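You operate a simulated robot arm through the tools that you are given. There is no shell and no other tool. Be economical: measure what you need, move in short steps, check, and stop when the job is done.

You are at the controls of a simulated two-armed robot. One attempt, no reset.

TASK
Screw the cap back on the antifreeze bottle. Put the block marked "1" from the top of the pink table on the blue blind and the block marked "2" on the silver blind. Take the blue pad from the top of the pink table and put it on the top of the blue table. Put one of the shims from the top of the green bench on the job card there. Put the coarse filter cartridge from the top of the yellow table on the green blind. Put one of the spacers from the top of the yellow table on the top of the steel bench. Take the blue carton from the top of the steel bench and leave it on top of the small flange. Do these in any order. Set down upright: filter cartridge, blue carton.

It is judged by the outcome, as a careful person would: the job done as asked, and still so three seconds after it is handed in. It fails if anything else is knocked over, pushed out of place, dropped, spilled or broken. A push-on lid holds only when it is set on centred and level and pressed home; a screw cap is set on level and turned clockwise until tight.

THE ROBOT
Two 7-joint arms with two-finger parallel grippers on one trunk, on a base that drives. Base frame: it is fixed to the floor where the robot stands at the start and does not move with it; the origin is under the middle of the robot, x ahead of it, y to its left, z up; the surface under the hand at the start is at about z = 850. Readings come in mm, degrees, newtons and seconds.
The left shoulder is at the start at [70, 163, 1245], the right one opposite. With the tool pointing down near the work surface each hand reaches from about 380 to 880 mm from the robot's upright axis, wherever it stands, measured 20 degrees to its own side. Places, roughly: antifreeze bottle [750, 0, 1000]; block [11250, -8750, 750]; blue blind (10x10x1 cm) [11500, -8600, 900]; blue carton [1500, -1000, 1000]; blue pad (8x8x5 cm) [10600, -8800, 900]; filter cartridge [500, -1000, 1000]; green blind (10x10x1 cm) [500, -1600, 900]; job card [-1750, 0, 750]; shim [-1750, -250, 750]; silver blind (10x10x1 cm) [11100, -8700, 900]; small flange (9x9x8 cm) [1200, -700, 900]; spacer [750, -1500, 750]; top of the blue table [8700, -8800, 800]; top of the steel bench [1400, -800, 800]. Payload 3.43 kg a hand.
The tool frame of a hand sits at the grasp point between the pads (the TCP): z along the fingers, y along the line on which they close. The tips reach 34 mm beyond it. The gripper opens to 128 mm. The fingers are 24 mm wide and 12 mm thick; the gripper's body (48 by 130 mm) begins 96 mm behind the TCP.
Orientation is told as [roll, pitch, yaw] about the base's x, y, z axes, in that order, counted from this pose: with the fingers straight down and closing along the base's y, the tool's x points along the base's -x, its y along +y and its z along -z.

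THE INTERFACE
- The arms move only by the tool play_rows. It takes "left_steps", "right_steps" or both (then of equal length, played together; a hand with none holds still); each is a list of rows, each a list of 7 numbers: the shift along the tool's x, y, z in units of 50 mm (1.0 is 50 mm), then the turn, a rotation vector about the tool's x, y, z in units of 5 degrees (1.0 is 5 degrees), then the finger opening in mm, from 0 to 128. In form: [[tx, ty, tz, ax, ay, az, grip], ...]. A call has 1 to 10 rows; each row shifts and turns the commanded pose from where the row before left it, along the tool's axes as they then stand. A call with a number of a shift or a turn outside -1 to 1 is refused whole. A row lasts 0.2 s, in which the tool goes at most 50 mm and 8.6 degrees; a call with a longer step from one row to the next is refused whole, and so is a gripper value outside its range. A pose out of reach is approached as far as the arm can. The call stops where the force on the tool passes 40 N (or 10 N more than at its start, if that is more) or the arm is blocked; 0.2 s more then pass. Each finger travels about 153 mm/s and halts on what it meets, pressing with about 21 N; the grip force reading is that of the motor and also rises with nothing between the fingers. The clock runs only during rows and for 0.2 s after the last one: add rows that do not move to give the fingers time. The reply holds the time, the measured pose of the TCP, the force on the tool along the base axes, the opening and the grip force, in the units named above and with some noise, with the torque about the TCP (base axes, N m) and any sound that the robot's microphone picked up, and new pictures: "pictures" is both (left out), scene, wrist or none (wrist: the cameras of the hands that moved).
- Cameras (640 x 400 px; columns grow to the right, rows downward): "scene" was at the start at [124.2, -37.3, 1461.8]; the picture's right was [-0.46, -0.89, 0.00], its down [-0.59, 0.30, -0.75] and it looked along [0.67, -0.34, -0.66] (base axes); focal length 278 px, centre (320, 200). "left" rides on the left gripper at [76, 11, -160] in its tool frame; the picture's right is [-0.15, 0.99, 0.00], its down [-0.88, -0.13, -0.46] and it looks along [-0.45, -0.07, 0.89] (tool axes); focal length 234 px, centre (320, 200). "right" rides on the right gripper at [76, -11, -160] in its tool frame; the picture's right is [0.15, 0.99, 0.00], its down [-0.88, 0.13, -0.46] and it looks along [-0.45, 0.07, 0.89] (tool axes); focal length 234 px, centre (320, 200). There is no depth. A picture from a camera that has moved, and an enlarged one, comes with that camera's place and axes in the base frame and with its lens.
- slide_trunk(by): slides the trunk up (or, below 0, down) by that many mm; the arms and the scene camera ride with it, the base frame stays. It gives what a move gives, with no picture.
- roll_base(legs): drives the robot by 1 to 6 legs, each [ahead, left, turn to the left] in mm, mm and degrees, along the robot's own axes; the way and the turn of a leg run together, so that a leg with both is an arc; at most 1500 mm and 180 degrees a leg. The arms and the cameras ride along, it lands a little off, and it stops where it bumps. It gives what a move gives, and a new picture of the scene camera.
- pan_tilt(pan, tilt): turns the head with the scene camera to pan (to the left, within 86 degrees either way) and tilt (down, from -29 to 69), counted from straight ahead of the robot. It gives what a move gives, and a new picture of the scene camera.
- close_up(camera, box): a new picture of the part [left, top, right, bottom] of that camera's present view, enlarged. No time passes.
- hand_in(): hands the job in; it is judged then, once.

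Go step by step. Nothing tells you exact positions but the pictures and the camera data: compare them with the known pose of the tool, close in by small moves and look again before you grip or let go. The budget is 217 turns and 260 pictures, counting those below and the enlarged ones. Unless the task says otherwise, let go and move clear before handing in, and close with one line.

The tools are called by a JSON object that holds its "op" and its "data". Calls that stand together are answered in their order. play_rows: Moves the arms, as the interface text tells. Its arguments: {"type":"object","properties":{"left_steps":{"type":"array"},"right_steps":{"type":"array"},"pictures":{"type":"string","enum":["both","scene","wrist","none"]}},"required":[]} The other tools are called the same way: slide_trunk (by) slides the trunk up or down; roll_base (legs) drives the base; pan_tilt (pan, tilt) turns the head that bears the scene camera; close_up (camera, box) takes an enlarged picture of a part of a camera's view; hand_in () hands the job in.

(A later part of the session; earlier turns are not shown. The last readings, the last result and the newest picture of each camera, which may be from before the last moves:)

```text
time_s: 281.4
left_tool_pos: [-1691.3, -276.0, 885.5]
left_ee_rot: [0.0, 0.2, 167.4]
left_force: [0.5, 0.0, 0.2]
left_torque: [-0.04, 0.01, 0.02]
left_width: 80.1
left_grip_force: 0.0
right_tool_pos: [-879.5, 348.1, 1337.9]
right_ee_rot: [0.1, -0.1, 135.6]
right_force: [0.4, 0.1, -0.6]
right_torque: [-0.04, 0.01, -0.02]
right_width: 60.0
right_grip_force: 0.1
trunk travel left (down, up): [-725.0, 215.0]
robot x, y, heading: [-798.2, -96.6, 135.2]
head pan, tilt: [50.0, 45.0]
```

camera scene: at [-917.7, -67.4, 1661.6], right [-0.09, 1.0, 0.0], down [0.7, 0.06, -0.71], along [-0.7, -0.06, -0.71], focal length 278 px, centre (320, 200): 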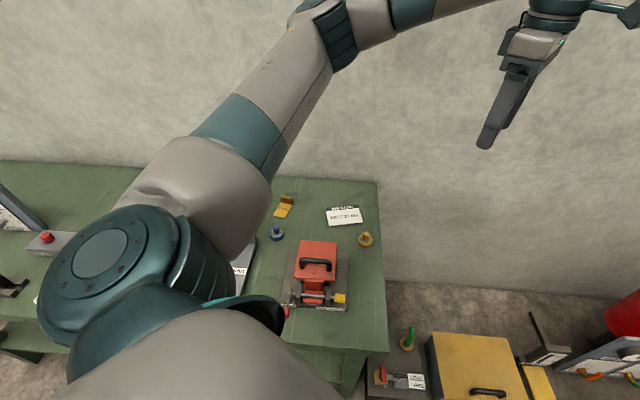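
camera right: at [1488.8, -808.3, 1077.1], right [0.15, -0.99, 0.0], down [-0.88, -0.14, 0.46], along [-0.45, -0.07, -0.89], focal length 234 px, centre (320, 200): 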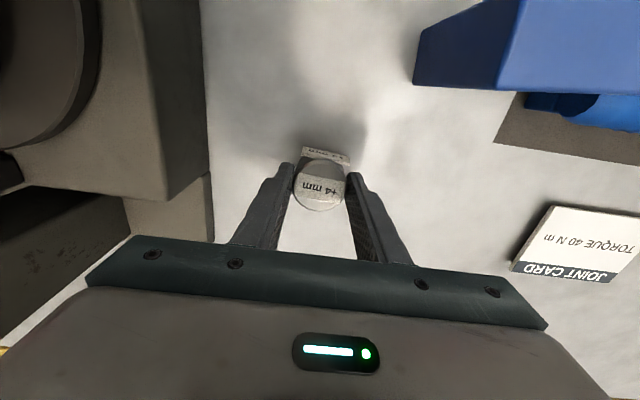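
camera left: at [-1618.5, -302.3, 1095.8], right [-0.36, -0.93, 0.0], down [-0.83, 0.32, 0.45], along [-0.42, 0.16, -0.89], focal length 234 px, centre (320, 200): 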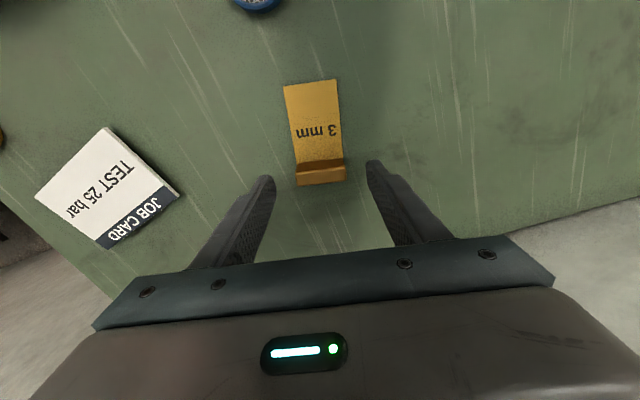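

The tips should be about 1 mm above the surface. Closing on the shim and lifting a little.

{"op": "play_rows", "data": {"left_steps": [[0, 0, 0.01, 0, 0, 0, 65], [0, 0, 0, 0, 0, 0, 55], [0, 0, 0, 0, 0, 0, 35], [0, 0, 0, 0, 0, 0, 35], [0, 0, -0.3, 0, 0, 0, 35], [0, 0, -0.5, 0, 0, 0, 35], [0, 0, -0.5, 0, 0, 0, 35], [0, 0, 0, 0, 0, 0, 35]], "pictures": "wrist"}}

```text
time_s: 283.2
left_tool_pos: [-1691.7, -275.7, 950.1]
left_ee_rot: [-0.1, 0.2, 167.4]
left_force: [-0.3, 0.0, -2.4]
left_torque: [0.01, 0.03, -0.02]
left_width: 49.7
left_grip_force: 21.0
right_tool_pos: [-881.3, 348.4, 1338.7]
right_ee_rot: [0.0, -0.1, 135.6]
right_force: [-0.6, -0.8, 0.1]
right_torque: [0.0, -0.01, 0.01]
right_width: 59.8
right_grip_force: 0.1
trunk travel left (down, up): [-725.0, 215.0]
robot x, y, heading: [-798.1, -98.8, 135.2]
head pan, tilt: [50.0, 45.0]
camera left: at [-1620.3, -303.1, 1110.7], right [-0.36, -0.93, 0.0], down [-0.83, 0.32, 0.45], along [-0.42, 0.16, -0.89], focal length 234 px, centre (320, 200)
```

left: 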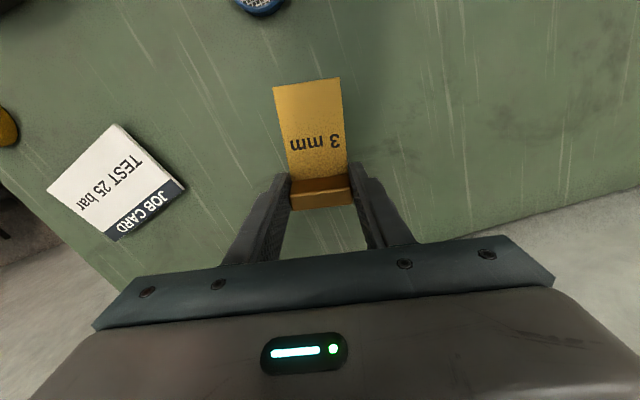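

The shim is held level. The job card's centre is about [-1635, -38]; I'll carry the shim over it.

{"op": "play_rows", "data": {"left_steps": [[-0.06, -0.5, -0.2, 0, 0, 0, 35], [-0.09, -0.8, 0, 0, 0, 0, 35], [-0.09, -0.8, 0, 0, 0, 0, 35], [-0.09, -0.8, 0, 0, 0, 0, 35], [-0.09, -0.8, 0, 0, 0, 0, 35], [-0.09, -0.7, 0, 0, 0, 0, 35], [-0.05, -0.5, 0, 0, 0, 0, 35], [0, 0, 0, 0, 0, 0, 35], [0, 0, 0, 0, 0, 0, 35]], "pictures": "wrist"}}

```text
time_s: 285.2
left_tool_pos: [-1663.7, -29.7, 959.6]
left_ee_rot: [-0.1, 0.3, 167.4]
left_force: [-0.5, -0.1, -2.2]
left_torque: [-0.03, 0.05, 0.02]
left_width: 49.7
left_grip_force: 20.9
right_tool_pos: [-881.7, 347.1, 1337.8]
right_ee_rot: [0.0, 0.0, 135.7]
right_force: [-0.1, 0.1, -0.3]
right_torque: [0.0, 0.01, 0.0]
right_width: 60.3
right_grip_force: 0.2
trunk travel left (down, up): [-725.0, 215.0]
robot x, y, heading: [-797.3, -97.1, 135.1]
head pan, tilt: [50.0, 45.0]
camera left: at [-1592.5, -56.6, 1119.8], right [-0.36, -0.93, 0.0], down [-0.83, 0.32, 0.45], along [-0.42, 0.16, -0.89], focal length 234 px, centre (320, 200)
```

left: 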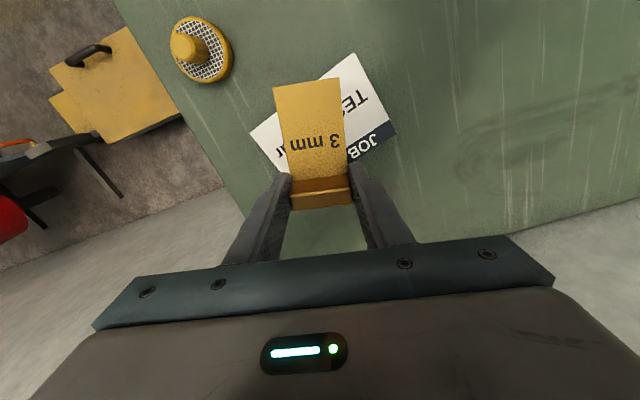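

The card's centre is about [-1640, -42]. I'll trim the position and lower the shim onto the card.

{"op": "play_rows", "data": {"left_steps": [[-0.11, 0.13, 0.2, 0, 0, 0, 35], [0, 0, 0.4, 0, 0, 0, 35], [0, 0, 0.4, 0, 0, 0, 35], [0, 0, 0.25, 0, 0, 0, 35], [0, 0, 0.05, 0, 0, 0, 35], [0, 0, 0.04, 0, 0, 0, 35], [0, 0, 0, 0, 0, 0, 35]], "pictures": "wrist"}}

```text
time_s: 286.8
left_tool_pos: [-1669.5, -36.0, 899.5]
left_ee_rot: [-0.1, -0.3, 167.4]
left_force: [-12.0, -1.5, 37.3]
left_torque: [-0.28, 0.03, -0.1]
left_width: 49.9
left_grip_force: 20.9
right_tool_pos: [-875.3, 347.3, 1341.0]
right_ee_rot: [0.2, -0.2, 135.6]
right_force: [0.2, -0.1, 0.2]
right_torque: [-0.03, 0.03, -0.01]
right_width: 59.9
right_grip_force: 0.0
trunk travel left (down, up): [-725.0, 215.0]
robot x, y, heading: [-803.1, -93.9, 135.1]
head pan, tilt: [50.0, 45.0]
camera left: at [-1597.2, -63.4, 1058.8], right [-0.36, -0.93, 0.0], down [-0.83, 0.32, 0.46], along [-0.43, 0.17, -0.89], focal length 234 px, centre (320, 200)
```

left: 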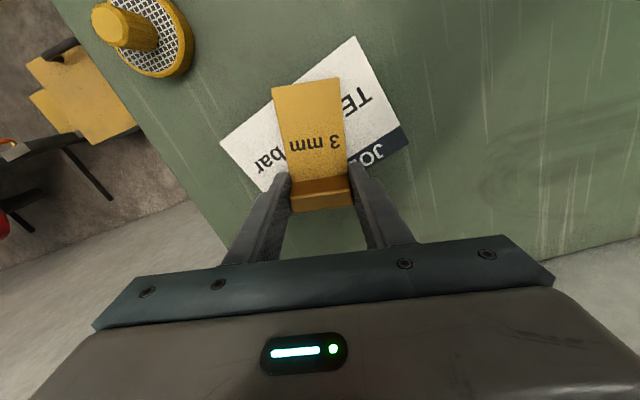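

It touched the card harder than planned (37 N), since the card is a thick pad. I'll ease up until the force is near zero before opening.

{"op": "play_rows", "data": {"left_steps": [[0, 0, -0.04, 0, 0, 0, 35], [0, 0, -0.02, 0, 0, 0, 35], [0, 0, 0, 0, 0, 0, 35]], "pictures": "none"}}

```text
time_s: 287.6
left_tool_pos: [-1668.8, -35.5, 898.7]
left_ee_rot: [0.0, -0.1, 167.4]
left_force: [-8.3, -1.9, 27.9]
left_torque: [-0.01, 0.3, -0.07]
left_width: 50.0
left_grip_force: 20.7
right_tool_pos: [-875.7, 347.7, 1339.4]
right_ee_rot: [0.1, -0.2, 135.6]
right_force: [-0.1, 0.4, 0.0]
right_torque: [-0.01, 0.0, 0.0]
right_width: 60.0
right_grip_force: 0.1
trunk travel left (down, up): [-725.0, 215.0]
robot x, y, heading: [-797.0, -96.3, 135.0]
head pan, tilt: [50.0, 45.0]
```

{"op": "play_rows", "data": {"left_steps": [[0, 0, -0.04, 0, 0, 0, 35], [0, 0, -0.04, 0, 0, 0, 35], [0, 0, -0.04, 0, 0, 0, 35], [0, 0, 0, 0, 0, 0, 35]], "pictures": "none"}}

```text
time_s: 288.6
left_tool_pos: [-1669.4, -36.6, 901.1]
left_ee_rot: [0.1, 0.3, 167.3]
left_force: [-0.5, -0.5, -0.8]
left_torque: [0.0, 0.03, 0.02]
left_width: 50.0
left_grip_force: 21.0
right_tool_pos: [-879.7, 349.0, 1338.2]
right_ee_rot: [0.0, -0.1, 135.6]
right_force: [-0.3, 0.1, 0.0]
right_torque: [0.03, -0.01, 0.01]
right_width: 59.9
right_grip_force: 0.1
trunk travel left (down, up): [-725.0, 215.0]
robot x, y, heading: [-799.9, -98.0, 135.3]
head pan, tilt: [50.0, 45.0]
```

The shim rests on the card with almost no load. Opening and rising.

{"op": "play_rows", "data": {"left_steps": [[0, 0, 0, 0, 0, 0, 53], [0, 0, 0, 0, 0, 0, 65], [0, 0, 0, 0, 0, 0, 80], [0, 0, -0.2, 0, 0, 0, 80], [0, 0, -0.6, 0, 0, 0, 80], [0, 0, -0.8, 0, 0, 0, 80], [0, 0, -0.8, 0, 0, 0, 80], [0, 0, -0.8, 0, 0, 0, 80], [0, 0, -0.4, 0, 0, 0, 80], [0, 0, 0, 0, 0, 0, 80]], "pictures": "wrist"}}

```text
time_s: 290.8
left_tool_pos: [-1672.5, -34.7, 1083.1]
left_ee_rot: [-0.1, 0.2, 167.5]
left_force: [-0.1, 0.7, 0.9]
left_torque: [0.0, 0.0, 0.02]
left_width: 79.9
left_grip_force: 0.1
right_tool_pos: [-879.7, 347.6, 1338.7]
right_ee_rot: [0.0, -0.1, 135.6]
right_force: [-0.3, -0.4, -0.1]
right_torque: [0.01, 0.03, -0.02]
right_width: 60.0
right_grip_force: 0.0
trunk travel left (down, up): [-725.0, 215.0]
robot x, y, heading: [-797.8, -94.9, 135.3]
head pan, tilt: [50.0, 45.0]
camera left: at [-1600.9, -62.2, 1242.8], right [-0.36, -0.93, 0.0], down [-0.83, 0.32, 0.45], along [-0.42, 0.16, -0.89], focal length 234 px, centre (320, 200)
```

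left: 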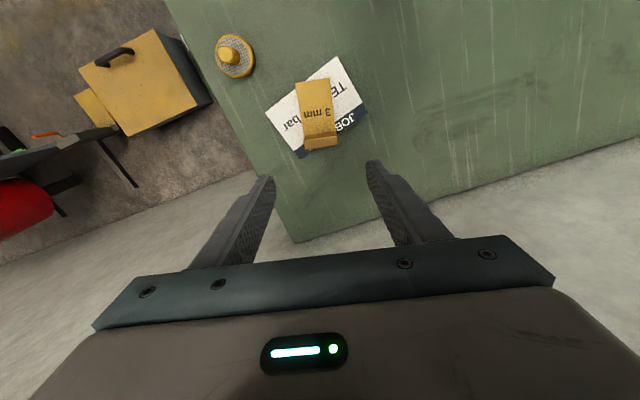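

The shim lies on the job card. Now the far tables at x ≈ 11000, y ≈ -8700: I'll raise the trunk, back off, and drive out through the corridor.

{"op": "slide_trunk", "data": {"by": 210}}

{"op": "roll_base", "data": {"legs": [[-230, -230, 0], [0, 0, -135.3], [0, -1240, 0], [0, -1240, 0], [1480, 0, 0], [1480, 0, 0]]}}

```text
time_s: 293.1
left_tool_pos: [-1671.8, -36.0, 1292.6]
left_ee_rot: [0.0, 0.2, 167.4]
left_force: [-0.3, -0.6, -0.2]
left_torque: [0.0, 0.01, -0.01]
left_width: 79.8
left_grip_force: 0.0
right_tool_pos: [-880.8, 348.8, 1548.6]
right_ee_rot: [0.1, -0.1, 135.6]
right_force: [0.6, -0.1, 0.7]
right_torque: [0.04, 0.02, 0.02]
right_width: 60.0
right_grip_force: 0.1
trunk travel left (down, up): [-935.0, 5.0]
robot x, y, heading: [-802.0, -94.8, 135.1]
head pan, tilt: [50.0, 45.0]
```

```text
time_s: 326.3
left_tool_pos: [3185.4, -1928.0, 1293.6]
left_ee_rot: [0.1, 0.2, 33.0]
left_force: [-0.1, -0.2, 0.2]
left_torque: [0.0, 0.0, -0.01]
left_width: 80.1
left_grip_force: 0.1
right_tool_pos: [2906.5, -2762.0, 1549.1]
right_ee_rot: [0.1, 0.0, 1.3]
right_force: [0.0, 0.7, 0.4]
right_torque: [0.01, -0.03, -0.02]
right_width: 59.8
right_grip_force: 0.0
trunk travel left (down, up): [-935.0, 5.0]
robot x, y, heading: [2528.1, -2509.0, 1.1]
head pan, tilt: [50.0, 45.0]
camera scene: at [2633.5, -2442.2, 1666.5], right [0.78, -0.63, 0.0], down [-0.45, -0.55, -0.71], along [0.45, 0.55, -0.71], focal length 278 px, centre (320, 200)
```

scene: 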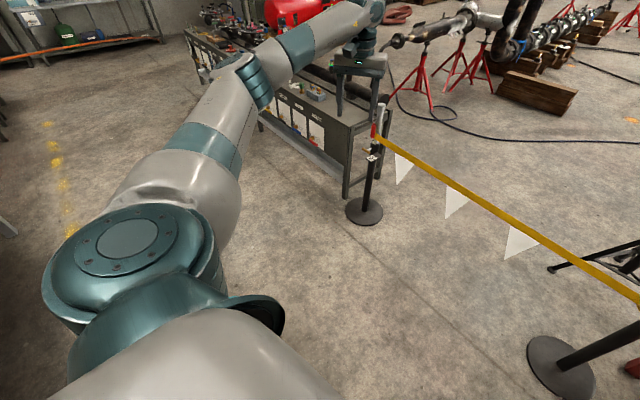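

I'll turn to face -y and look down the aisle.

{"op": "roll_base", "data": {"legs": [[0, 0, -46], [0, 0, -45]]}}

{"op": "pan_tilt", "data": {"pan": 25, "tilt": 12}}

```text
time_s: 330.9
left_tool_pos: [3096.1, -3174.9, 1292.9]
left_ee_rot: [-0.1, 0.2, -58.5]
left_force: [0.6, -0.7, -0.8]
left_torque: [0.04, 0.0, 0.01]
left_width: 79.8
left_grip_force: 0.1
right_tool_pos: [2270.0, -2873.0, 1548.1]
right_ee_rot: [0.0, -0.1, -90.3]
right_force: [-0.3, 0.7, 1.1]
right_torque: [0.01, 0.02, -0.02]
right_width: 60.1
right_grip_force: 0.0
trunk travel left (down, up): [-935.0, 5.0]
robot x, y, heading: [2535.1, -2509.0, -90.8]
head pan, tilt: [50.0, 45.0]
camera scene: at [2594.7, -2609.4, 1666.4], right [-0.65, -0.76, 0.0], down [-0.54, 0.46, -0.71], along [0.54, -0.46, -0.71], focal length 278 px, centre (320, 200)
```

scene: 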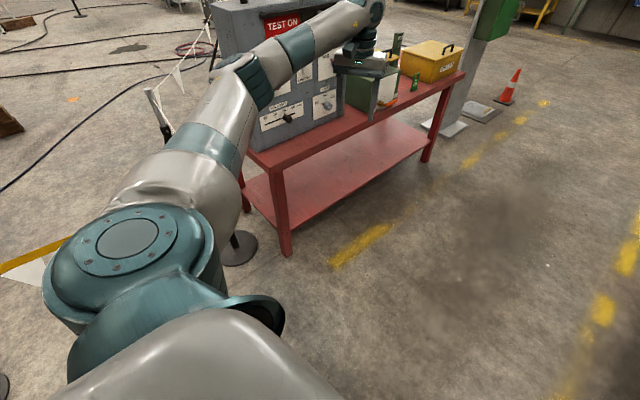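

```text
time_s: 331.8
left_tool_pos: [3095.3, -3174.9, 1293.3]
left_ee_rot: [0.0, 0.2, -58.5]
left_force: [0.6, -0.6, -0.3]
left_torque: [0.03, -0.03, 0.0]
left_width: 79.9
left_grip_force: 0.1
right_tool_pos: [2269.2, -2875.0, 1548.7]
right_ee_rot: [0.1, 0.0, -90.3]
right_force: [0.7, -0.4, -0.6]
right_torque: [0.01, -0.01, 0.0]
right_width: 60.1
right_grip_force: 0.1
trunk travel left (down, up): [-935.0, 5.0]
robot x, y, heading: [2534.8, -2510.9, -90.3]
head pan, tilt: [25.0, 12.0]
camera scene: at [2570.3, -2641.3, 1718.1], right [-0.91, -0.41, 0.0], down [-0.09, 0.19, -0.98], along [0.4, -0.89, -0.21], focal length 278 px, centre (320, 200)
```

scene: 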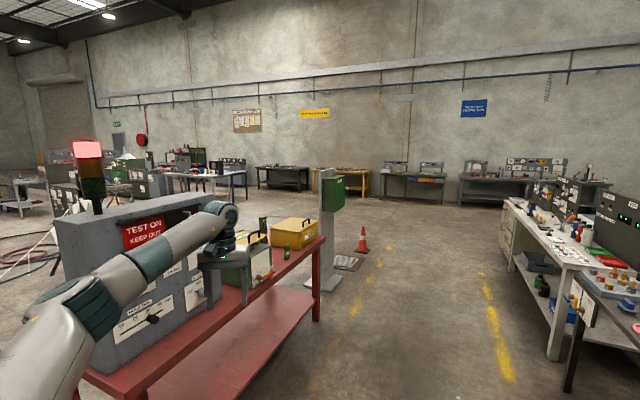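

The aisle toward -y is clear between x ≈ 1700 and 3600. I'll drive to y ≈ -7600, turn to +x and go a first stretch, staying clear of the cone.

{"op": "roll_base", "data": {"legs": [[1480, 0, 0], [1480, 0, 0], [1480, 0, 0], [650, 0, 0], [0, 0, 90.3], [1480, 0, 0]]}}

{"op": "pan_tilt", "data": {"pan": -10, "tilt": 15}}

```text
time_s: 367.1
left_tool_pos: [4586.8, -7053.6, 1292.9]
left_ee_rot: [0.0, 0.3, 32.2]
left_force: [-0.6, 0.5, -0.3]
left_torque: [0.04, 0.0, -0.02]
left_width: 79.9
left_grip_force: 0.0
right_tool_pos: [4295.8, -7884.9, 1549.6]
right_ee_rot: [0.0, -0.1, 0.7]
right_force: [0.2, -0.5, 1.0]
right_torque: [0.0, -0.05, 0.03]
right_width: 59.9
right_grip_force: 0.0
trunk travel left (down, up): [-935.0, 5.0]
robot x, y, heading: [3925.3, -7623.5, 0.3]
head pan, tilt: [25.0, 12.0]
camera scene: at [4059.8, -7584.5, 1718.3], right [0.43, -0.91, 0.0], down [-0.19, -0.09, -0.98], along [0.89, 0.42, -0.21], focal length 278 px, centre (320, 200)
```

scene: 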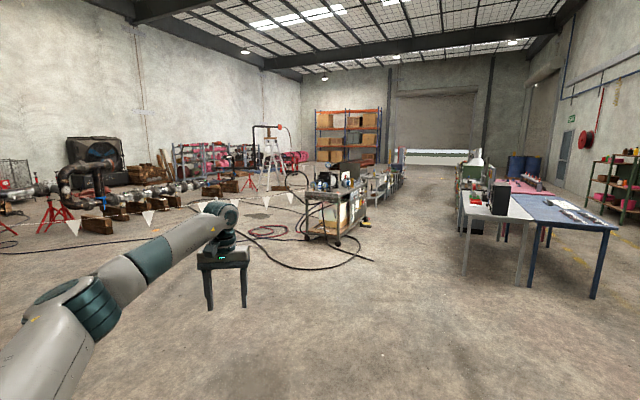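

```text
time_s: 368.1
left_tool_pos: [4586.0, -7054.1, 1293.4]
left_ee_rot: [-0.1, 0.2, 32.3]
left_force: [0.9, -0.1, -0.4]
left_torque: [0.03, -0.01, 0.04]
left_width: 79.8
left_grip_force: 0.0
right_tool_pos: [4296.3, -7885.3, 1549.3]
right_ee_rot: [0.0, 0.0, 0.6]
right_force: [0.3, 0.1, -0.3]
right_torque: [-0.04, -0.02, -0.04]
right_width: 60.1
right_grip_force: 0.1
trunk travel left (down, up): [-935.0, 5.0]
robot x, y, heading: [3924.0, -7626.7, -0.1]
head pan, tilt: [-10.0, 15.0]
camera scene: at [4068.5, -7640.0, 1713.3], right [-0.17, -0.99, 0.0], down [-0.26, 0.04, -0.97], along [0.95, -0.16, -0.26], focal length 278 px, centre (320, 200)
```

scene: 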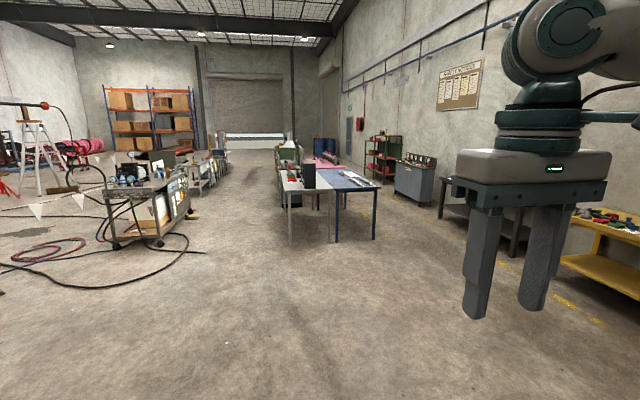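

The blue table starts at about x = 7910 with y from -8570 to -9170, and the pink one is beyond it. There is an aisle to its right (y < -9200). I'll fold the left hand in and drive there.

{"op": "play_rows", "data": {"left_steps": [[0.5, -0.2, -0.2, 0, 0, 0, 80], [0.8, -0.3, -0.3, 0, 0, 0, 80], [0.8, -0.3, -0.3, 0, 0, 0, 80], [0.8, -0.3, -0.3, 0, 0, 0, 80], [0.8, -0.3, -0.3, 0, 0, 0, 80], [0.8, -0.3, -0.3, 0, 0, 0, 80], [0.8, -0.3, 0, 0, 0, 0, 80], [0.8, -0.3, 0, 0, 0, 0, 80], [0.8, -0.3, 0, 0, 0, 0, 80], [0, 0, 0, 0, 0, 0, 80]], "pictures": "none"}}

{"op": "roll_base", "data": {"legs": [[1480, 0, 0], [1480, 0, 0], [0, -1000, 0], [0, -1050, 0], [1480, 0, 0], [1480, 0, 0]]}}

{"op": "pan_tilt", "data": {"pan": 35, "tilt": 28}}

```text
time_s: 370.3
left_tool_pos: [4362.9, -7348.8, 1380.0]
left_ee_rot: [0.0, 0.2, 32.3]
left_force: [-0.3, 0.4, -0.5]
left_torque: [0.01, -0.04, 0.02]
left_width: 80.0
left_grip_force: 0.1
right_tool_pos: [4297.9, -7883.7, 1548.0]
right_ee_rot: [0.0, -0.1, 0.5]
right_force: [0.0, -0.7, 0.0]
right_torque: [-0.04, -0.02, -0.01]
right_width: 60.0
right_grip_force: 0.0
trunk travel left (down, up): [-935.0, 5.0]
robot x, y, heading: [3925.1, -7623.8, -0.2]
head pan, tilt: [-10.0, 15.0]
```

```text
time_s: 408.3
left_tool_pos: [10279.7, -9431.0, 1378.4]
left_ee_rot: [0.0, 0.2, 31.9]
left_force: [0.9, -0.1, -0.5]
left_torque: [-0.02, -0.01, -0.02]
left_width: 79.9
left_grip_force: 0.1
right_tool_pos: [10209.3, -9966.4, 1549.0]
right_ee_rot: [0.0, -0.1, 0.2]
right_force: [-0.4, 1.2, 0.4]
right_torque: [-0.02, -0.04, -0.02]
right_width: 59.9
right_grip_force: 0.1
trunk travel left (down, up): [-935.0, 5.0]
robot x, y, heading: [9840.7, -9709.0, -0.6]
head pan, tilt: [-10.0, 15.0]
camera scene: at [9982.1, -9720.5, 1713.4], right [-0.18, -0.98, 0.0], down [-0.25, 0.05, -0.97], along [0.95, -0.17, -0.26], focal length 278 px, centre (320, 200)
```

scene: 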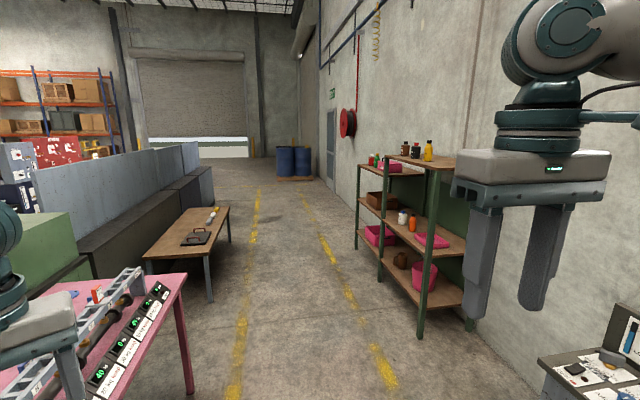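

```text
time_s: 409.4
left_tool_pos: [10280.3, -9430.7, 1378.6]
left_ee_rot: [0.1, 0.2, 31.9]
left_force: [0.8, 0.0, 0.0]
left_torque: [0.01, 0.0, -0.03]
left_width: 80.0
left_grip_force: 0.0
right_tool_pos: [10209.2, -9966.4, 1549.7]
right_ee_rot: [0.1, -0.1, 0.3]
right_force: [0.5, 0.1, -0.4]
right_torque: [0.01, -0.01, 0.0]
right_width: 60.2
right_grip_force: 0.0
trunk travel left (down, up): [-935.0, 5.0]
robot x, y, heading: [9843.8, -9706.9, -0.1]
head pan, tilt: [35.0, 28.0]
camera scene: at [9965.9, -9652.0, 1692.3], right [0.57, -0.82, 0.0], down [-0.39, -0.27, -0.88], along [0.73, 0.5, -0.47], focal length 278 px, centre (320, 200)
```

scene: 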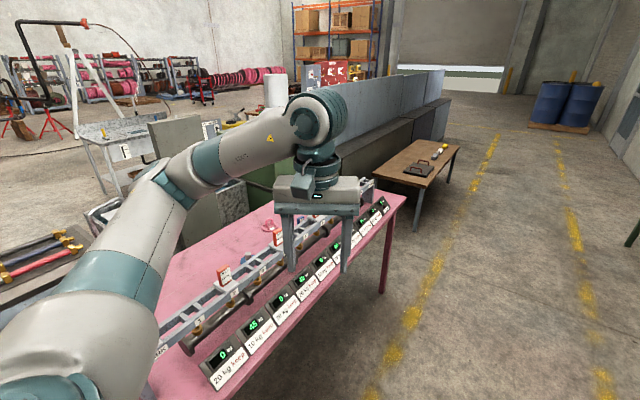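

The pink table has a row of scales along this edge. I'll move along to x ≈ 10950 and turn to face it.

{"op": "roll_base", "data": {"legs": [[1080, 0, 0], [0, 0, 90]]}}

{"op": "pan_tilt", "data": {"pan": 0, "tilt": 40}}

```text
time_s: 418.8
left_tool_pos: [10649.0, -9272.1, 1379.6]
left_ee_rot: [-0.1, 0.2, 121.7]
left_force: [-0.7, -0.8, 0.2]
left_torque: [-0.01, -0.01, -0.03]
left_width: 80.2
left_grip_force: 0.1
right_tool_pos: [11185.4, -9343.5, 1547.9]
right_ee_rot: [0.2, -0.1, 90.0]
right_force: [0.0, -0.3, -0.3]
right_torque: [-0.01, -0.01, 0.03]
right_width: 59.9
right_grip_force: 0.1
trunk travel left (down, up): [-935.0, 5.0]
robot x, y, heading: [10920.3, -9711.0, 89.5]
head pan, tilt: [35.0, 28.0]
camera scene: at [10869.7, -9584.9, 1692.3], right [0.82, 0.57, 0.0], down [0.27, -0.39, -0.88], along [-0.5, 0.73, -0.47], focal length 278 px, centre (320, 200)
```

scene: 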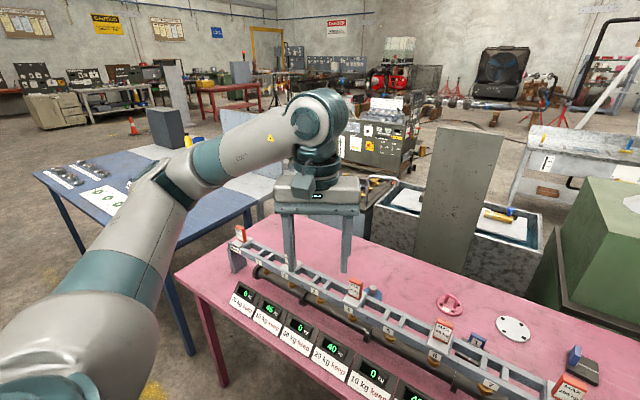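

```text
time_s: 419.8
left_tool_pos: [10647.2, -9272.6, 1378.9]
left_ee_rot: [-0.1, 0.2, 121.6]
left_force: [-0.5, 0.0, 0.2]
left_torque: [0.0, -0.01, -0.02]
left_width: 79.8
left_grip_force: 0.2
right_tool_pos: [11183.7, -9344.8, 1549.3]
right_ee_rot: [0.1, -0.1, 90.1]
right_force: [-0.2, 0.5, -0.3]
right_torque: [0.0, 0.0, 0.03]
right_width: 59.9
right_grip_force: 0.0
trunk travel left (down, up): [-935.0, 5.0]
robot x, y, heading: [10921.6, -9710.3, 90.0]
head pan, tilt: [0.0, 40.0]
camera scene: at [10921.5, -9575.0, 1673.8], right [1.0, -0.01, 0.0], down [0.0, -0.64, -0.77], along [0.01, 0.77, -0.64], focal length 278 px, centre (320, 200)
```

scene: 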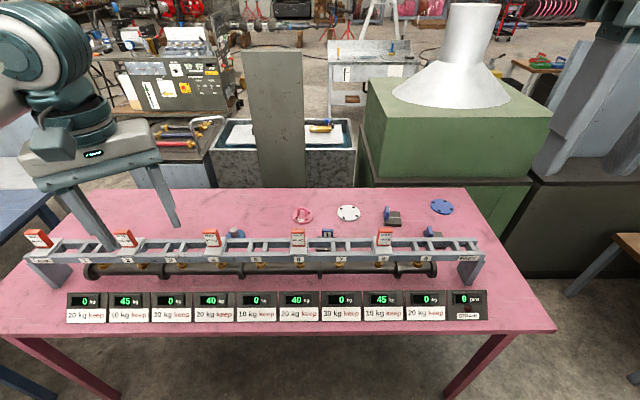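

{"op": "close_up", "data": {"camera": "scene", "box": [190, 180, 500, 300]}}

```text
2.06 times, centred on (345, 240) of scene
camera zoom: at [10921.5, -9575.0, 1673.8], right [1.0, -0.01, 0.0], down [0.0, -0.64, -0.77], along [0.01, 0.77, -0.64], focal length 575 px, centre (268, 117)
```

zoom: 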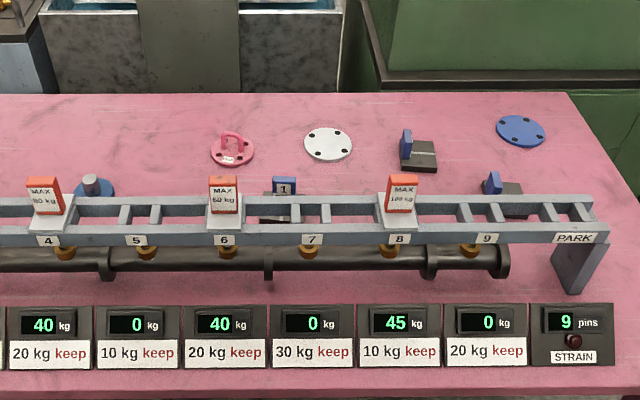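

I can see everything behind a ladder-like rail: silver blind [11059, -8682], blue blind [11479, -8645], block "1" near [10945, -8884], two more blocks with hidden numbers, and the blue pad near [10593, -8820]. I'll raise the left hand, move in, and lower the trunk.

{"op": "play_rows", "data": {"left_steps": [[0, 0, -0.6, 0, 0, 0, 80], [0, 0, -0.9, 0, 0, 0, 80], [0, 0, -0.9, 0, 0, 0, 80], [0, 0, -0.9, 0, 0, 0, 80], [0, 0, -0.7, 0, 0, 0, 80]], "pictures": "none"}}

{"op": "roll_base", "data": {"legs": [[0, 170, 0], [265, 0, 0]]}}

{"op": "slide_trunk", "data": {"by": -320}}

```text
time_s: 421.0
left_tool_pos: [10648.5, -9272.4, 1579.6]
left_ee_rot: [0.0, 0.1, 121.6]
left_force: [0.6, 0.1, 0.1]
left_torque: [0.01, 0.0, -0.01]
left_width: 80.2
left_grip_force: 0.1
right_tool_pos: [11185.2, -9346.4, 1549.2]
right_ee_rot: [0.1, -0.1, 90.1]
right_force: [-1.1, 0.3, 0.8]
right_torque: [0.05, 0.03, -0.01]
right_width: 60.0
right_grip_force: 0.1
trunk travel left (down, up): [-935.0, 5.0]
robot x, y, heading: [10921.5, -9708.5, 89.6]
head pan, tilt: [0.0, 40.0]
```

```text
time_s: 424.0
left_tool_pos: [10477.6, -9010.2, 1580.5]
left_ee_rot: [-0.2, 0.1, 121.7]
left_force: [0.6, -1.0, -0.1]
left_torque: [0.07, 0.01, 0.04]
left_width: 80.0
left_grip_force: 0.1
right_tool_pos: [11012.7, -9084.5, 1551.2]
right_ee_rot: [0.1, -0.3, 90.2]
right_force: [0.8, -0.1, 0.0]
right_torque: [0.05, 0.01, 0.03]
right_width: 60.1
right_grip_force: 0.0
trunk travel left (down, up): [-935.0, 5.0]
robot x, y, heading: [10751.6, -9447.1, 89.7]
head pan, tilt: [0.0, 40.0]
camera scene: at [10751.7, -9315.3, 1674.2], right [1.0, -0.01, 0.0], down [0.0, -0.64, -0.77], along [0.0, 0.77, -0.64], focal length 278 px, centre (320, 200)
```

scene: 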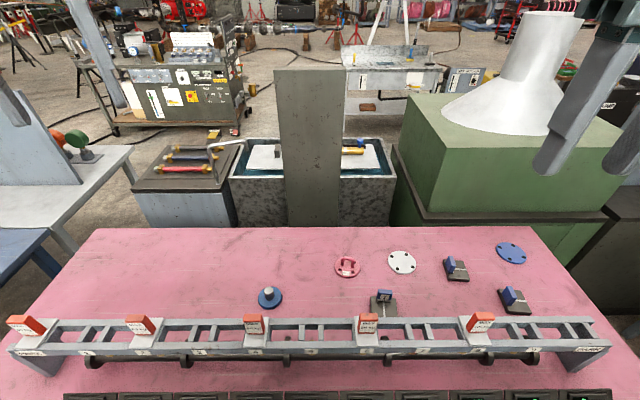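

```text
time_s: 427.1
left_tool_pos: [10477.7, -9006.5, 1260.2]
left_ee_rot: [0.0, 0.1, 121.8]
left_force: [-0.1, 0.8, -0.6]
left_torque: [0.0, 0.0, 0.01]
left_width: 79.8
left_grip_force: 0.0
right_tool_pos: [11013.6, -9079.4, 1228.7]
right_ee_rot: [0.0, -0.1, 90.1]
right_force: [-0.6, 0.4, -0.7]
right_torque: [0.01, 0.01, -0.03]
right_width: 60.1
right_grip_force: 0.0
trunk travel left (down, up): [-615.0, 325.0]
robot x, y, heading: [10749.6, -9447.9, 89.7]
head pan, tilt: [0.0, 40.0]
```

Block "1" is near [10951, -8852]. I'll bring the right hand above it.

{"op": "play_rows", "data": {"right_steps": [[-0.4, 0.1, 0, 0, 0, 0, 100], [-0.8, 0.2, 0, 0, 0, 0, 100], [-0.9, 0.25, 0, 0, 0, 0, 100], [-0.9, 0.25, 0.2, 0, 0, 0, 100], [-0.9, 0.25, 0.4, 0, 0, 0, 100], [-0.6, 0.2, 0.6, 0, 0, 0, 100], [0, 0, 0.8, 0, 0, 0, 100], [0, 0, 0.8, 0, 0, 0, 100], [0, 0, 0, 0, 0, 0, 100], [0, 0, 0, 0, 0, 0, 100]], "pictures": "wrist"}}

```text
refused: row 5 steps farther than a row can; nothing moved
```

{"op": "play_rows", "data": {"right_steps": [[-0.4, 0.1, 0, 0, 0, 0, 100], [-0.8, 0.2, 0, 0, 0, 0, 100], [-0.9, 0.25, 0, 0, 0, 0, 100], [-0.9, 0.25, 0.2, 0, 0, 0, 100], [-0.8, 0.25, 0.4, 0, 0, 0, 100], [-0.7, 0.2, 0.5, 0, 0, 0, 100], [0, 0, 0.8, 0, 0, 0, 100], [0, 0, 0.8, 0, 0, 0, 100], [0, 0, 0, 0, 0, 0, 100], [0, 0, 0, 0, 0, 0, 100]], "pictures": "wrist"}}

```text
time_s: 429.3
left_tool_pos: [10478.6, -9006.7, 1259.1]
left_ee_rot: [0.0, 0.1, 121.8]
left_force: [0.5, -0.3, -0.6]
left_torque: [-0.01, 0.04, 0.01]
left_width: 80.1
left_grip_force: 0.0
right_tool_pos: [10950.9, -8853.1, 1094.0]
right_ee_rot: [0.1, -0.1, 90.0]
right_force: [-1.1, 0.7, 0.2]
right_torque: [0.0, -0.02, -0.04]
right_width: 100.3
right_grip_force: 0.1
trunk travel left (down, up): [-615.0, 325.0]
robot x, y, heading: [10750.1, -9448.4, 89.4]
head pan, tilt: [0.0, 40.0]
camera right: at [10962.2, -8930.6, 1254.2], right [-0.99, -0.15, 0.0], down [-0.13, 0.88, 0.46], along [-0.07, 0.45, -0.89], focal length 234 px, centre (320, 200)
```

right: 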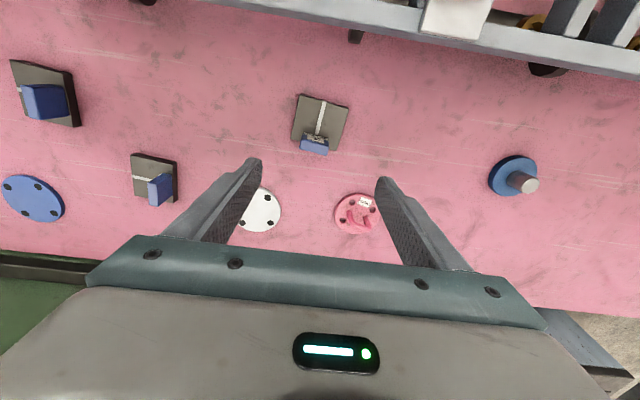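

{"op": "close_up", "data": {"camera": "right", "box": [270, 80, 370, 170]}}

{"op": "close_up", "data": {"camera": "right", "box": [0, 50, 200, 230]}}

```text
4.44 times, centred on (320, 125) of right
camera zoom: at [10962.2, -8930.6, 1254.2], right [-0.99, -0.15, 0.0], down [-0.13, 0.88, 0.46], along [-0.07, 0.45, -0.89], focal length 1041 px, centre (320, 533)
```

zoom: 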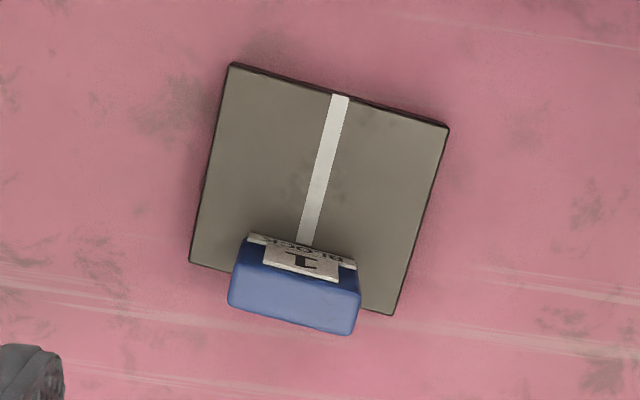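

```text
2.22 times, centred on (100, 140) of right
camera zoom: at [10962.2, -8930.6, 1254.2], right [-0.99, -0.15, 0.0], down [-0.13, 0.88, 0.46], along [-0.07, 0.45, -0.89], focal length 520 px, centre (809, 333)
```

zoom: 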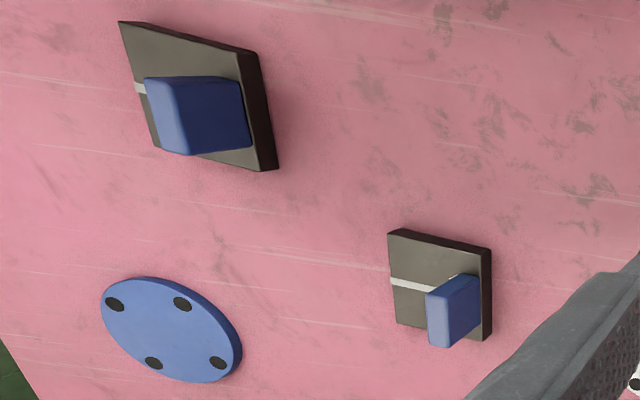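

Block "1" is confirmed; its blue riser is about 42 mm wide, centred near [10956, -8840], turned about -6°. I'll align with it and come down.

{"op": "play_rows", "data": {"right_steps": [[0, 0, 0, 0, 0, 1, 90], [-0.27, -0.07, 0, 0, 0, 0.2, 90], [0, 0, 0.6, 0, 0, 0, 90], [0, 0, 0.8, 0, 0, 0, 90], [0, 0, 0.8, 0, 0, 0, 90], [0, 0, 0.5, 0, 0, 0, 90], [0, 0, 0, 0, 0, 0, 90]], "pictures": "wrist"}}

```text
time_s: 430.9
left_tool_pos: [10477.8, -9006.4, 1258.9]
left_ee_rot: [0.0, 0.2, 121.8]
left_force: [0.3, 0.1, 0.2]
left_torque: [-0.01, 0.02, 0.02]
left_width: 79.9
left_grip_force: 0.1
right_tool_pos: [10954.2, -8841.2, 960.3]
right_ee_rot: [0.0, -0.1, 84.1]
right_force: [0.9, 0.4, -0.1]
right_torque: [-0.02, 0.0, -0.03]
right_width: 89.8
right_grip_force: 0.0
trunk travel left (down, up): [-615.0, 325.0]
robot x, y, heading: [10749.6, -9445.6, 89.6]
head pan, tilt: [0.0, 40.0]
camera right: at [10959.2, -8918.2, 1119.5], right [-1.0, -0.04, 0.0], down [-0.04, 0.89, 0.46], along [-0.02, 0.46, -0.89], focal length 234 px, centre (320, 200)
```

right: 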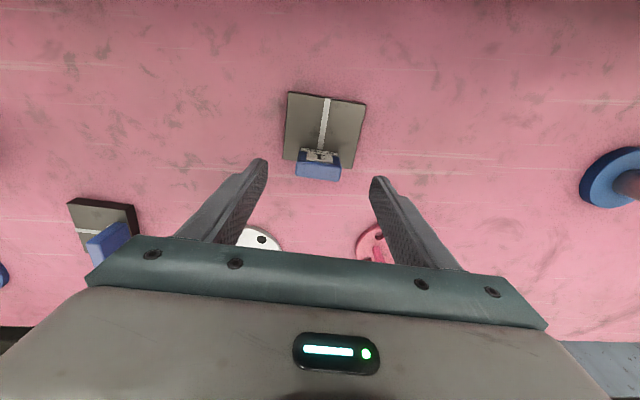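

The riser is centred between the fingers. I'll lower to about z = 908 and close.

{"op": "play_rows", "data": {"right_steps": [[-0.06, 0, 0.4, 0, 0, 0, 90], [0, 0, 0.4, 0, 0, 0, 90], [0, 0, 0.24, 0, 0, 0, 80], [0, 0, 0, 0, 0, 0, 60], [0, 0, 0, 0, 0, 0, 45], [0, 0, 0, 0, 0, 0, 25], [0, 0, 0, 0, 0, 0, 25], [0, 0, -0.2, 0, 0, 0, 25], [0, 0, -0.3, 0, 0, 0, 25], [0, 0, 0, 0, 0, 0, 25]], "pictures": "wrist"}}

```text
time_s: 433.1
left_tool_pos: [10477.8, -9005.3, 1259.3]
left_ee_rot: [0.1, 0.2, 121.8]
left_force: [0.6, 0.3, 0.6]
left_torque: [0.02, 0.01, -0.01]
left_width: 80.0
left_grip_force: 0.0
right_tool_pos: [10954.7, -8836.5, 931.8]
right_ee_rot: [0.0, 0.0, 84.0]
right_force: [-0.2, -0.3, -6.0]
right_torque: [0.12, -0.05, -0.02]
right_width: 43.9
right_grip_force: 21.1
trunk travel left (down, up): [-615.0, 325.0]
robot x, y, heading: [10751.9, -9445.1, 89.5]
head pan, tilt: [0.0, 40.0]
camera right: at [10959.7, -8914.1, 1092.3], right [-1.0, -0.04, 0.0], down [-0.04, 0.89, 0.46], along [-0.02, 0.46, -0.89], focal length 234 px, centre (320, 200)
```

right: 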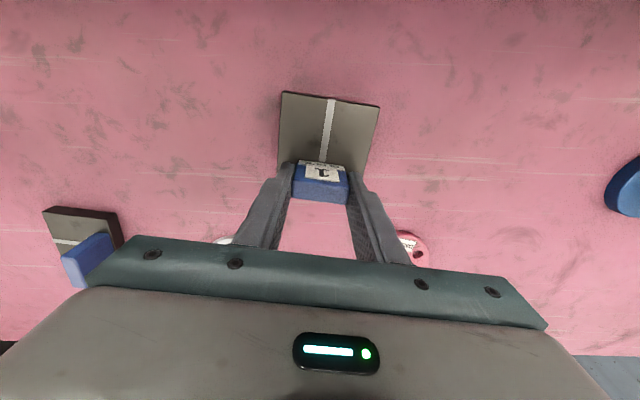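

Block "1" is held (about 0.6 kg). I'll raise it, drive 700 mm right and turn 25° left, so the right shoulder is nearer the blue blind.

{"op": "play_rows", "data": {"right_steps": [[0, 0, -0.5, 0, 0, 0, 25], [0, 0, -0.8, 0, 0, 0, 25], [0, 0, -0.8, 0, 0, 0, 25], [0, 0, -0.5, 0, 0, 0, 25], [0, 0, 0, 0, 0, 0, 25]], "pictures": "none"}}

{"op": "roll_base", "data": {"legs": [[0, -700, 0], [0, 0, 25]]}}

{"op": "close_up", "data": {"camera": "right", "box": [0, 0, 640, 400]}}

```text
time_s: 434.3
left_tool_pos: [10477.8, -9006.3, 1258.8]
left_ee_rot: [0.0, 0.1, 121.8]
left_force: [-0.2, -1.2, 0.0]
left_torque: [-0.03, 0.01, -0.01]
left_width: 80.0
left_grip_force: 0.1
right_tool_pos: [10954.6, -8838.5, 1062.3]
right_ee_rot: [0.1, 0.0, 84.0]
right_force: [0.5, -0.7, -6.4]
right_torque: [0.09, 0.0, -0.02]
right_width: 43.7
right_grip_force: 20.6
trunk travel left (down, up): [-615.0, 325.0]
robot x, y, heading: [10749.2, -9444.3, 89.7]
head pan, tilt: [0.0, 40.0]
```

```text
time_s: 439.5
left_tool_pos: [11023.4, -9167.4, 1258.2]
left_ee_rot: [-0.1, 0.2, 146.6]
left_force: [-0.7, 0.4, 0.3]
left_torque: [-0.02, 0.0, -0.01]
left_width: 79.8
left_grip_force: 0.0
right_tool_pos: [11385.5, -8815.3, 1061.9]
right_ee_rot: [0.2, -0.1, 109.0]
right_force: [0.4, -0.9, -4.8]
right_torque: [0.14, 0.07, 0.03]
right_width: 43.6
right_grip_force: 20.9
trunk travel left (down, up): [-615.0, 325.0]
robot x, y, heading: [11456.6, -9452.5, 114.2]
head pan, tilt: [0.0, 40.0]
camera scene: at [11398.9, -9328.2, 1353.7], right [0.91, 0.41, 0.0], down [0.27, -0.59, -0.77], along [-0.32, 0.7, -0.64], focal length 278 px, centre (320, 200)
```

scene: 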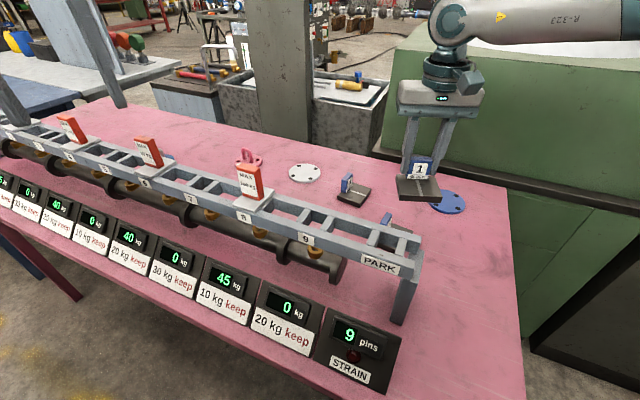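

```text
1.00 times, centred on (320, 200) of right (not enlarged: the box is as wide or as high as the picture)
camera zoom: at [11421.1, -8884.0, 1222.2], right [-0.89, -0.46, 0.0], down [-0.41, 0.79, 0.46], along [-0.21, 0.41, -0.89], focal length 234 px, centre (320, 200)
```

zoom: 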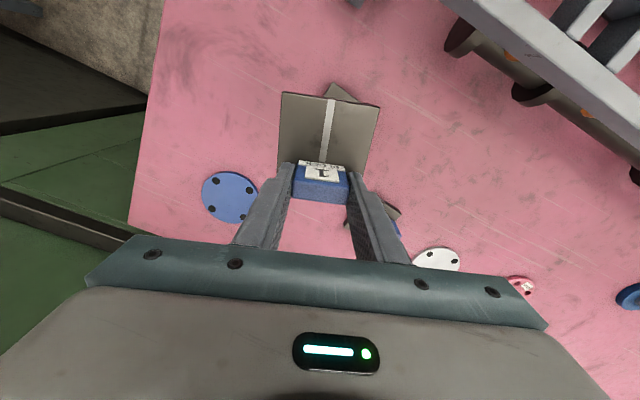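

The blue blind is at about [11475, -8651]. I'll carry the block over it.

{"op": "play_rows", "data": {"right_steps": [[-0.25, -0.2, 0, 0, 0, 0, 25], [-0.5, -0.45, 0, 0, 0, 0, 25], [-0.6, -0.55, 0, 0, 0, 0, 25], [-0.6, -0.55, 0, 0, 0, 0, 25], [-0.6, -0.5, 0, 0, 0, 0, 25], [-0.4, -0.3, 0, 0, 0, 0, 25], [-0.19, -0.19, 0, 0, 0, 0, 25], [0, 0, 0.5, 0, 0, 0, 25], [0, 0, 0.5, 0, 0, 0, 25], [0, 0, 0, 0, 0, 0, 25]], "pictures": "both"}}

```text
time_s: 441.7
left_tool_pos: [11022.7, -9167.2, 1259.1]
left_ee_rot: [0.0, 0.1, 146.6]
left_force: [-0.2, 0.0, -0.7]
left_torque: [0.02, 0.01, 0.02]
left_width: 80.0
left_grip_force: 0.1
right_tool_pos: [11471.1, -8629.1, 1012.4]
right_ee_rot: [0.1, -0.1, 108.8]
right_force: [0.3, -0.3, -5.8]
right_torque: [0.11, 0.03, -0.01]
right_width: 43.8
right_grip_force: 20.6
right hand out of reach, approached as far as the arm can: row 6, 7
trunk travel left (down, up): [-615.0, 325.0]
robot x, y, heading: [11458.9, -9451.8, 114.4]
head pan, tilt: [0.0, 40.0]
camera scene: at [11399.0, -9328.4, 1353.7], right [0.91, 0.41, 0.0], down [0.27, -0.59, -0.77], along [-0.32, 0.7, -0.64], focal length 278 px, centre (320, 200)
camera right: at [11506.7, -8698.5, 1172.2], right [-0.89, -0.46, 0.0], down [-0.41, 0.79, 0.46], along [-0.21, 0.41, -0.89], focal length 234 px, centre (320, 200)
```

scene: 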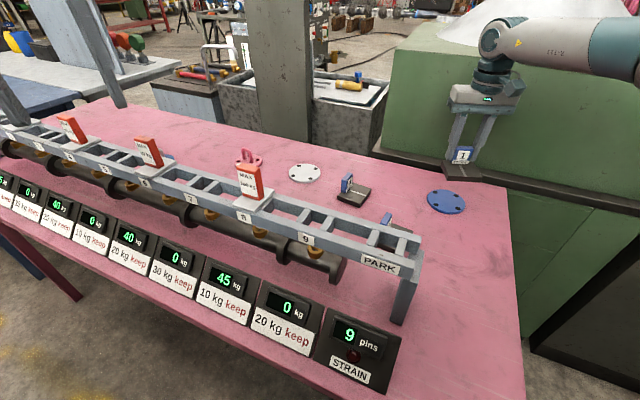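
right: 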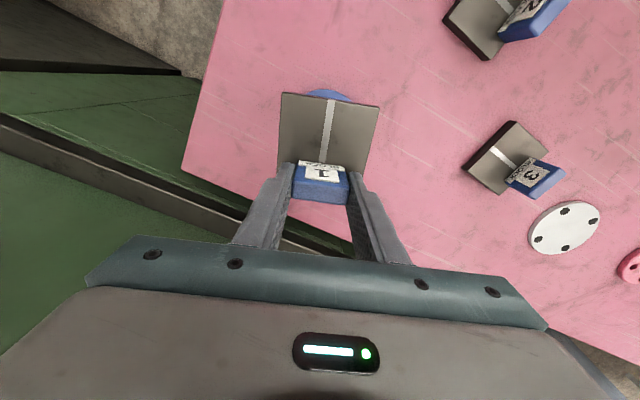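

Now I can read that block "2" is the one near [11377, -8839], and "3" is the other. The held block still needs about 11 mm in +y and -7 mm in x; I'll nudge the base forward and then correct.

{"op": "roll_base", "data": {"legs": [[25, -5, 0]]}}

{"op": "play_rows", "data": {"right_steps": [[0, 0, 0.3, 0, 0, 0, 25], [0, 0, 0.5, 0, 0, 0, 25], [0, 0, 0.2, 0, 0, 0, 25], [0, 0, 0, 0, 0, 0, 25]], "pictures": "wrist"}}

```text
time_s: 442.5
left_tool_pos: [11009.9, -9150.8, 1258.0]
left_ee_rot: [0.0, 0.1, 147.0]
left_force: [-0.5, -1.0, -0.6]
left_torque: [0.1, -0.02, 0.0]
left_width: 80.1
left_grip_force: 0.0
right_tool_pos: [11456.3, -8611.7, 1012.5]
right_ee_rot: [0.1, -0.1, 109.3]
right_force: [-0.3, 0.9, -4.8]
right_torque: [0.02, -0.01, 0.01]
right_width: 43.8
right_grip_force: 20.8
trunk travel left (down, up): [-615.0, 325.0]
robot x, y, heading: [11444.5, -9433.8, 114.9]
head pan, tilt: [0.0, 40.0]
camera scene: at [11388.7, -9310.2, 1353.8], right [0.91, 0.42, 0.0], down [0.27, -0.58, -0.77], along [-0.32, 0.69, -0.64], focal length 278 px, centre (320, 200)
```

scene: 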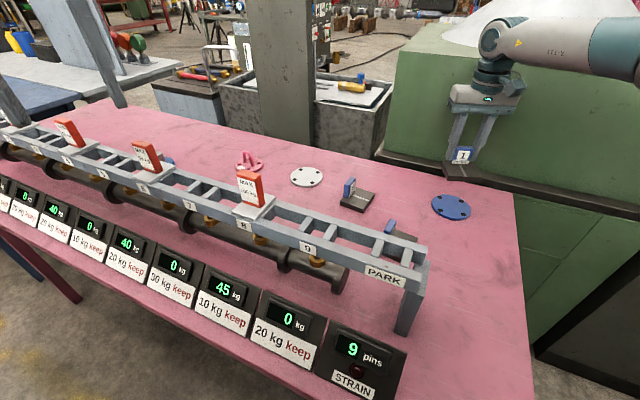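

```text
time_s: 443.5
left_tool_pos: [11010.4, -9152.5, 1259.5]
left_ee_rot: [0.0, 0.2, 147.0]
left_force: [0.2, 0.0, 0.8]
left_torque: [0.03, -0.02, -0.02]
left_width: 79.8
left_grip_force: 0.0
right_tool_pos: [11459.6, -8616.3, 962.4]
right_ee_rot: [0.1, -0.3, 109.3]
right_force: [-0.2, 1.1, -6.4]
right_torque: [0.14, 0.04, 0.01]
right_width: 43.9
right_grip_force: 21.2
right hand out of reach, approached as far as the arm can: row 2
trunk travel left (down, up): [-615.0, 325.0]
robot x, y, heading: [11444.9, -9436.8, 114.9]
head pan, tilt: [0.0, 40.0]
camera right: at [11495.8, -8684.5, 1122.4], right [-0.89, -0.46, 0.0], down [-0.41, 0.79, 0.46], along [-0.21, 0.41, -0.89], focal length 234 px, centre (320, 200)
```

right: 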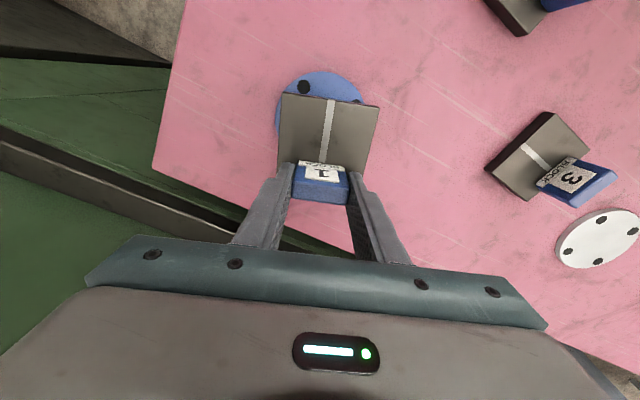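

The block sits within about 7 mm of the blind's centre. I'll correct and lower to just above it, checking for drift.

{"op": "play_rows", "data": {"right_steps": [[0.08, -0.12, 0.1, 0, 0, 0, 25], [0, 0, 0.3, 0, 0, 0, 25], [0, 0, 0.2, 0, 0, 0, 25], [0, 0, 0, 0, 0, 0, 25]], "pictures": "wrist"}}

```text
time_s: 444.5
left_tool_pos: [11010.0, -9154.0, 1258.9]
left_ee_rot: [0.1, 0.2, 147.0]
left_force: [0.8, -0.4, -0.6]
left_torque: [-0.01, -0.02, -0.01]
left_width: 80.0
left_grip_force: 0.2
right_tool_pos: [11465.7, -8617.8, 932.5]
right_ee_rot: [0.2, -0.2, 109.2]
right_force: [-0.4, -0.1, -5.3]
right_torque: [0.09, 0.04, -0.02]
right_width: 43.8
right_grip_force: 20.9
right hand out of reach, approached as far as the arm can: row 3
trunk travel left (down, up): [-615.0, 325.0]
robot x, y, heading: [11445.5, -9435.6, 114.8]
head pan, tilt: [0.0, 40.0]
camera right: at [11503.0, -8687.1, 1093.3], right [-0.89, -0.46, 0.0], down [-0.41, 0.79, 0.46], along [-0.21, 0.41, -0.89], focal length 234 px, centre (320, 200)
```

right: 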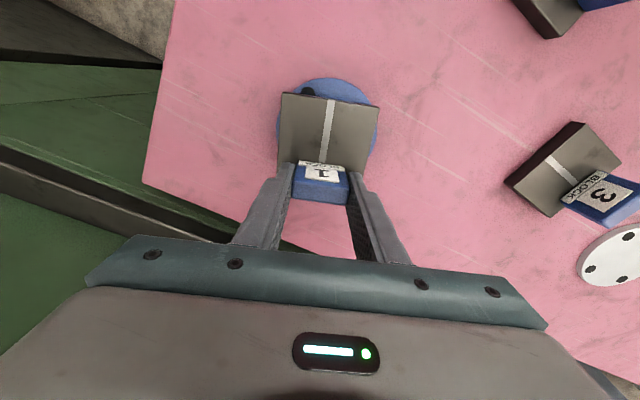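

The block is now centred over the blind. Lowering the last 15 mm.

{"op": "play_rows", "data": {"right_steps": [[0, 0, 0.12, 0, 0, 0, 25], [0, 0, 0.1, 0, 0, 0, 25], [0, 0, 0.04, 0, 0, 0, 25], [0, 0, 0.03, 0, 0, 0, 25], [0, 0, 0.03, 0, 0, 0, 25], [0, 0, 0, 0, 0, 0, 25]], "pictures": "none"}}

```text
time_s: 445.9
left_tool_pos: [11009.3, -9151.9, 1259.4]
left_ee_rot: [0.0, 0.1, 147.0]
left_force: [-0.5, 0.0, 0.0]
left_torque: [-0.01, 0.0, -0.01]
left_width: 79.9
left_grip_force: 0.1
right_tool_pos: [11470.2, -8621.0, 918.2]
right_ee_rot: [0.1, -0.3, 109.2]
right_force: [0.1, 0.7, -5.8]
right_torque: [0.09, 0.06, 0.03]
right_width: 43.8
right_grip_force: 20.9
right hand out of reach, approached as far as the arm can: row 3
trunk travel left (down, up): [-615.0, 325.0]
robot x, y, heading: [11442.6, -9436.2, 114.8]
head pan, tilt: [0.0, 40.0]
```

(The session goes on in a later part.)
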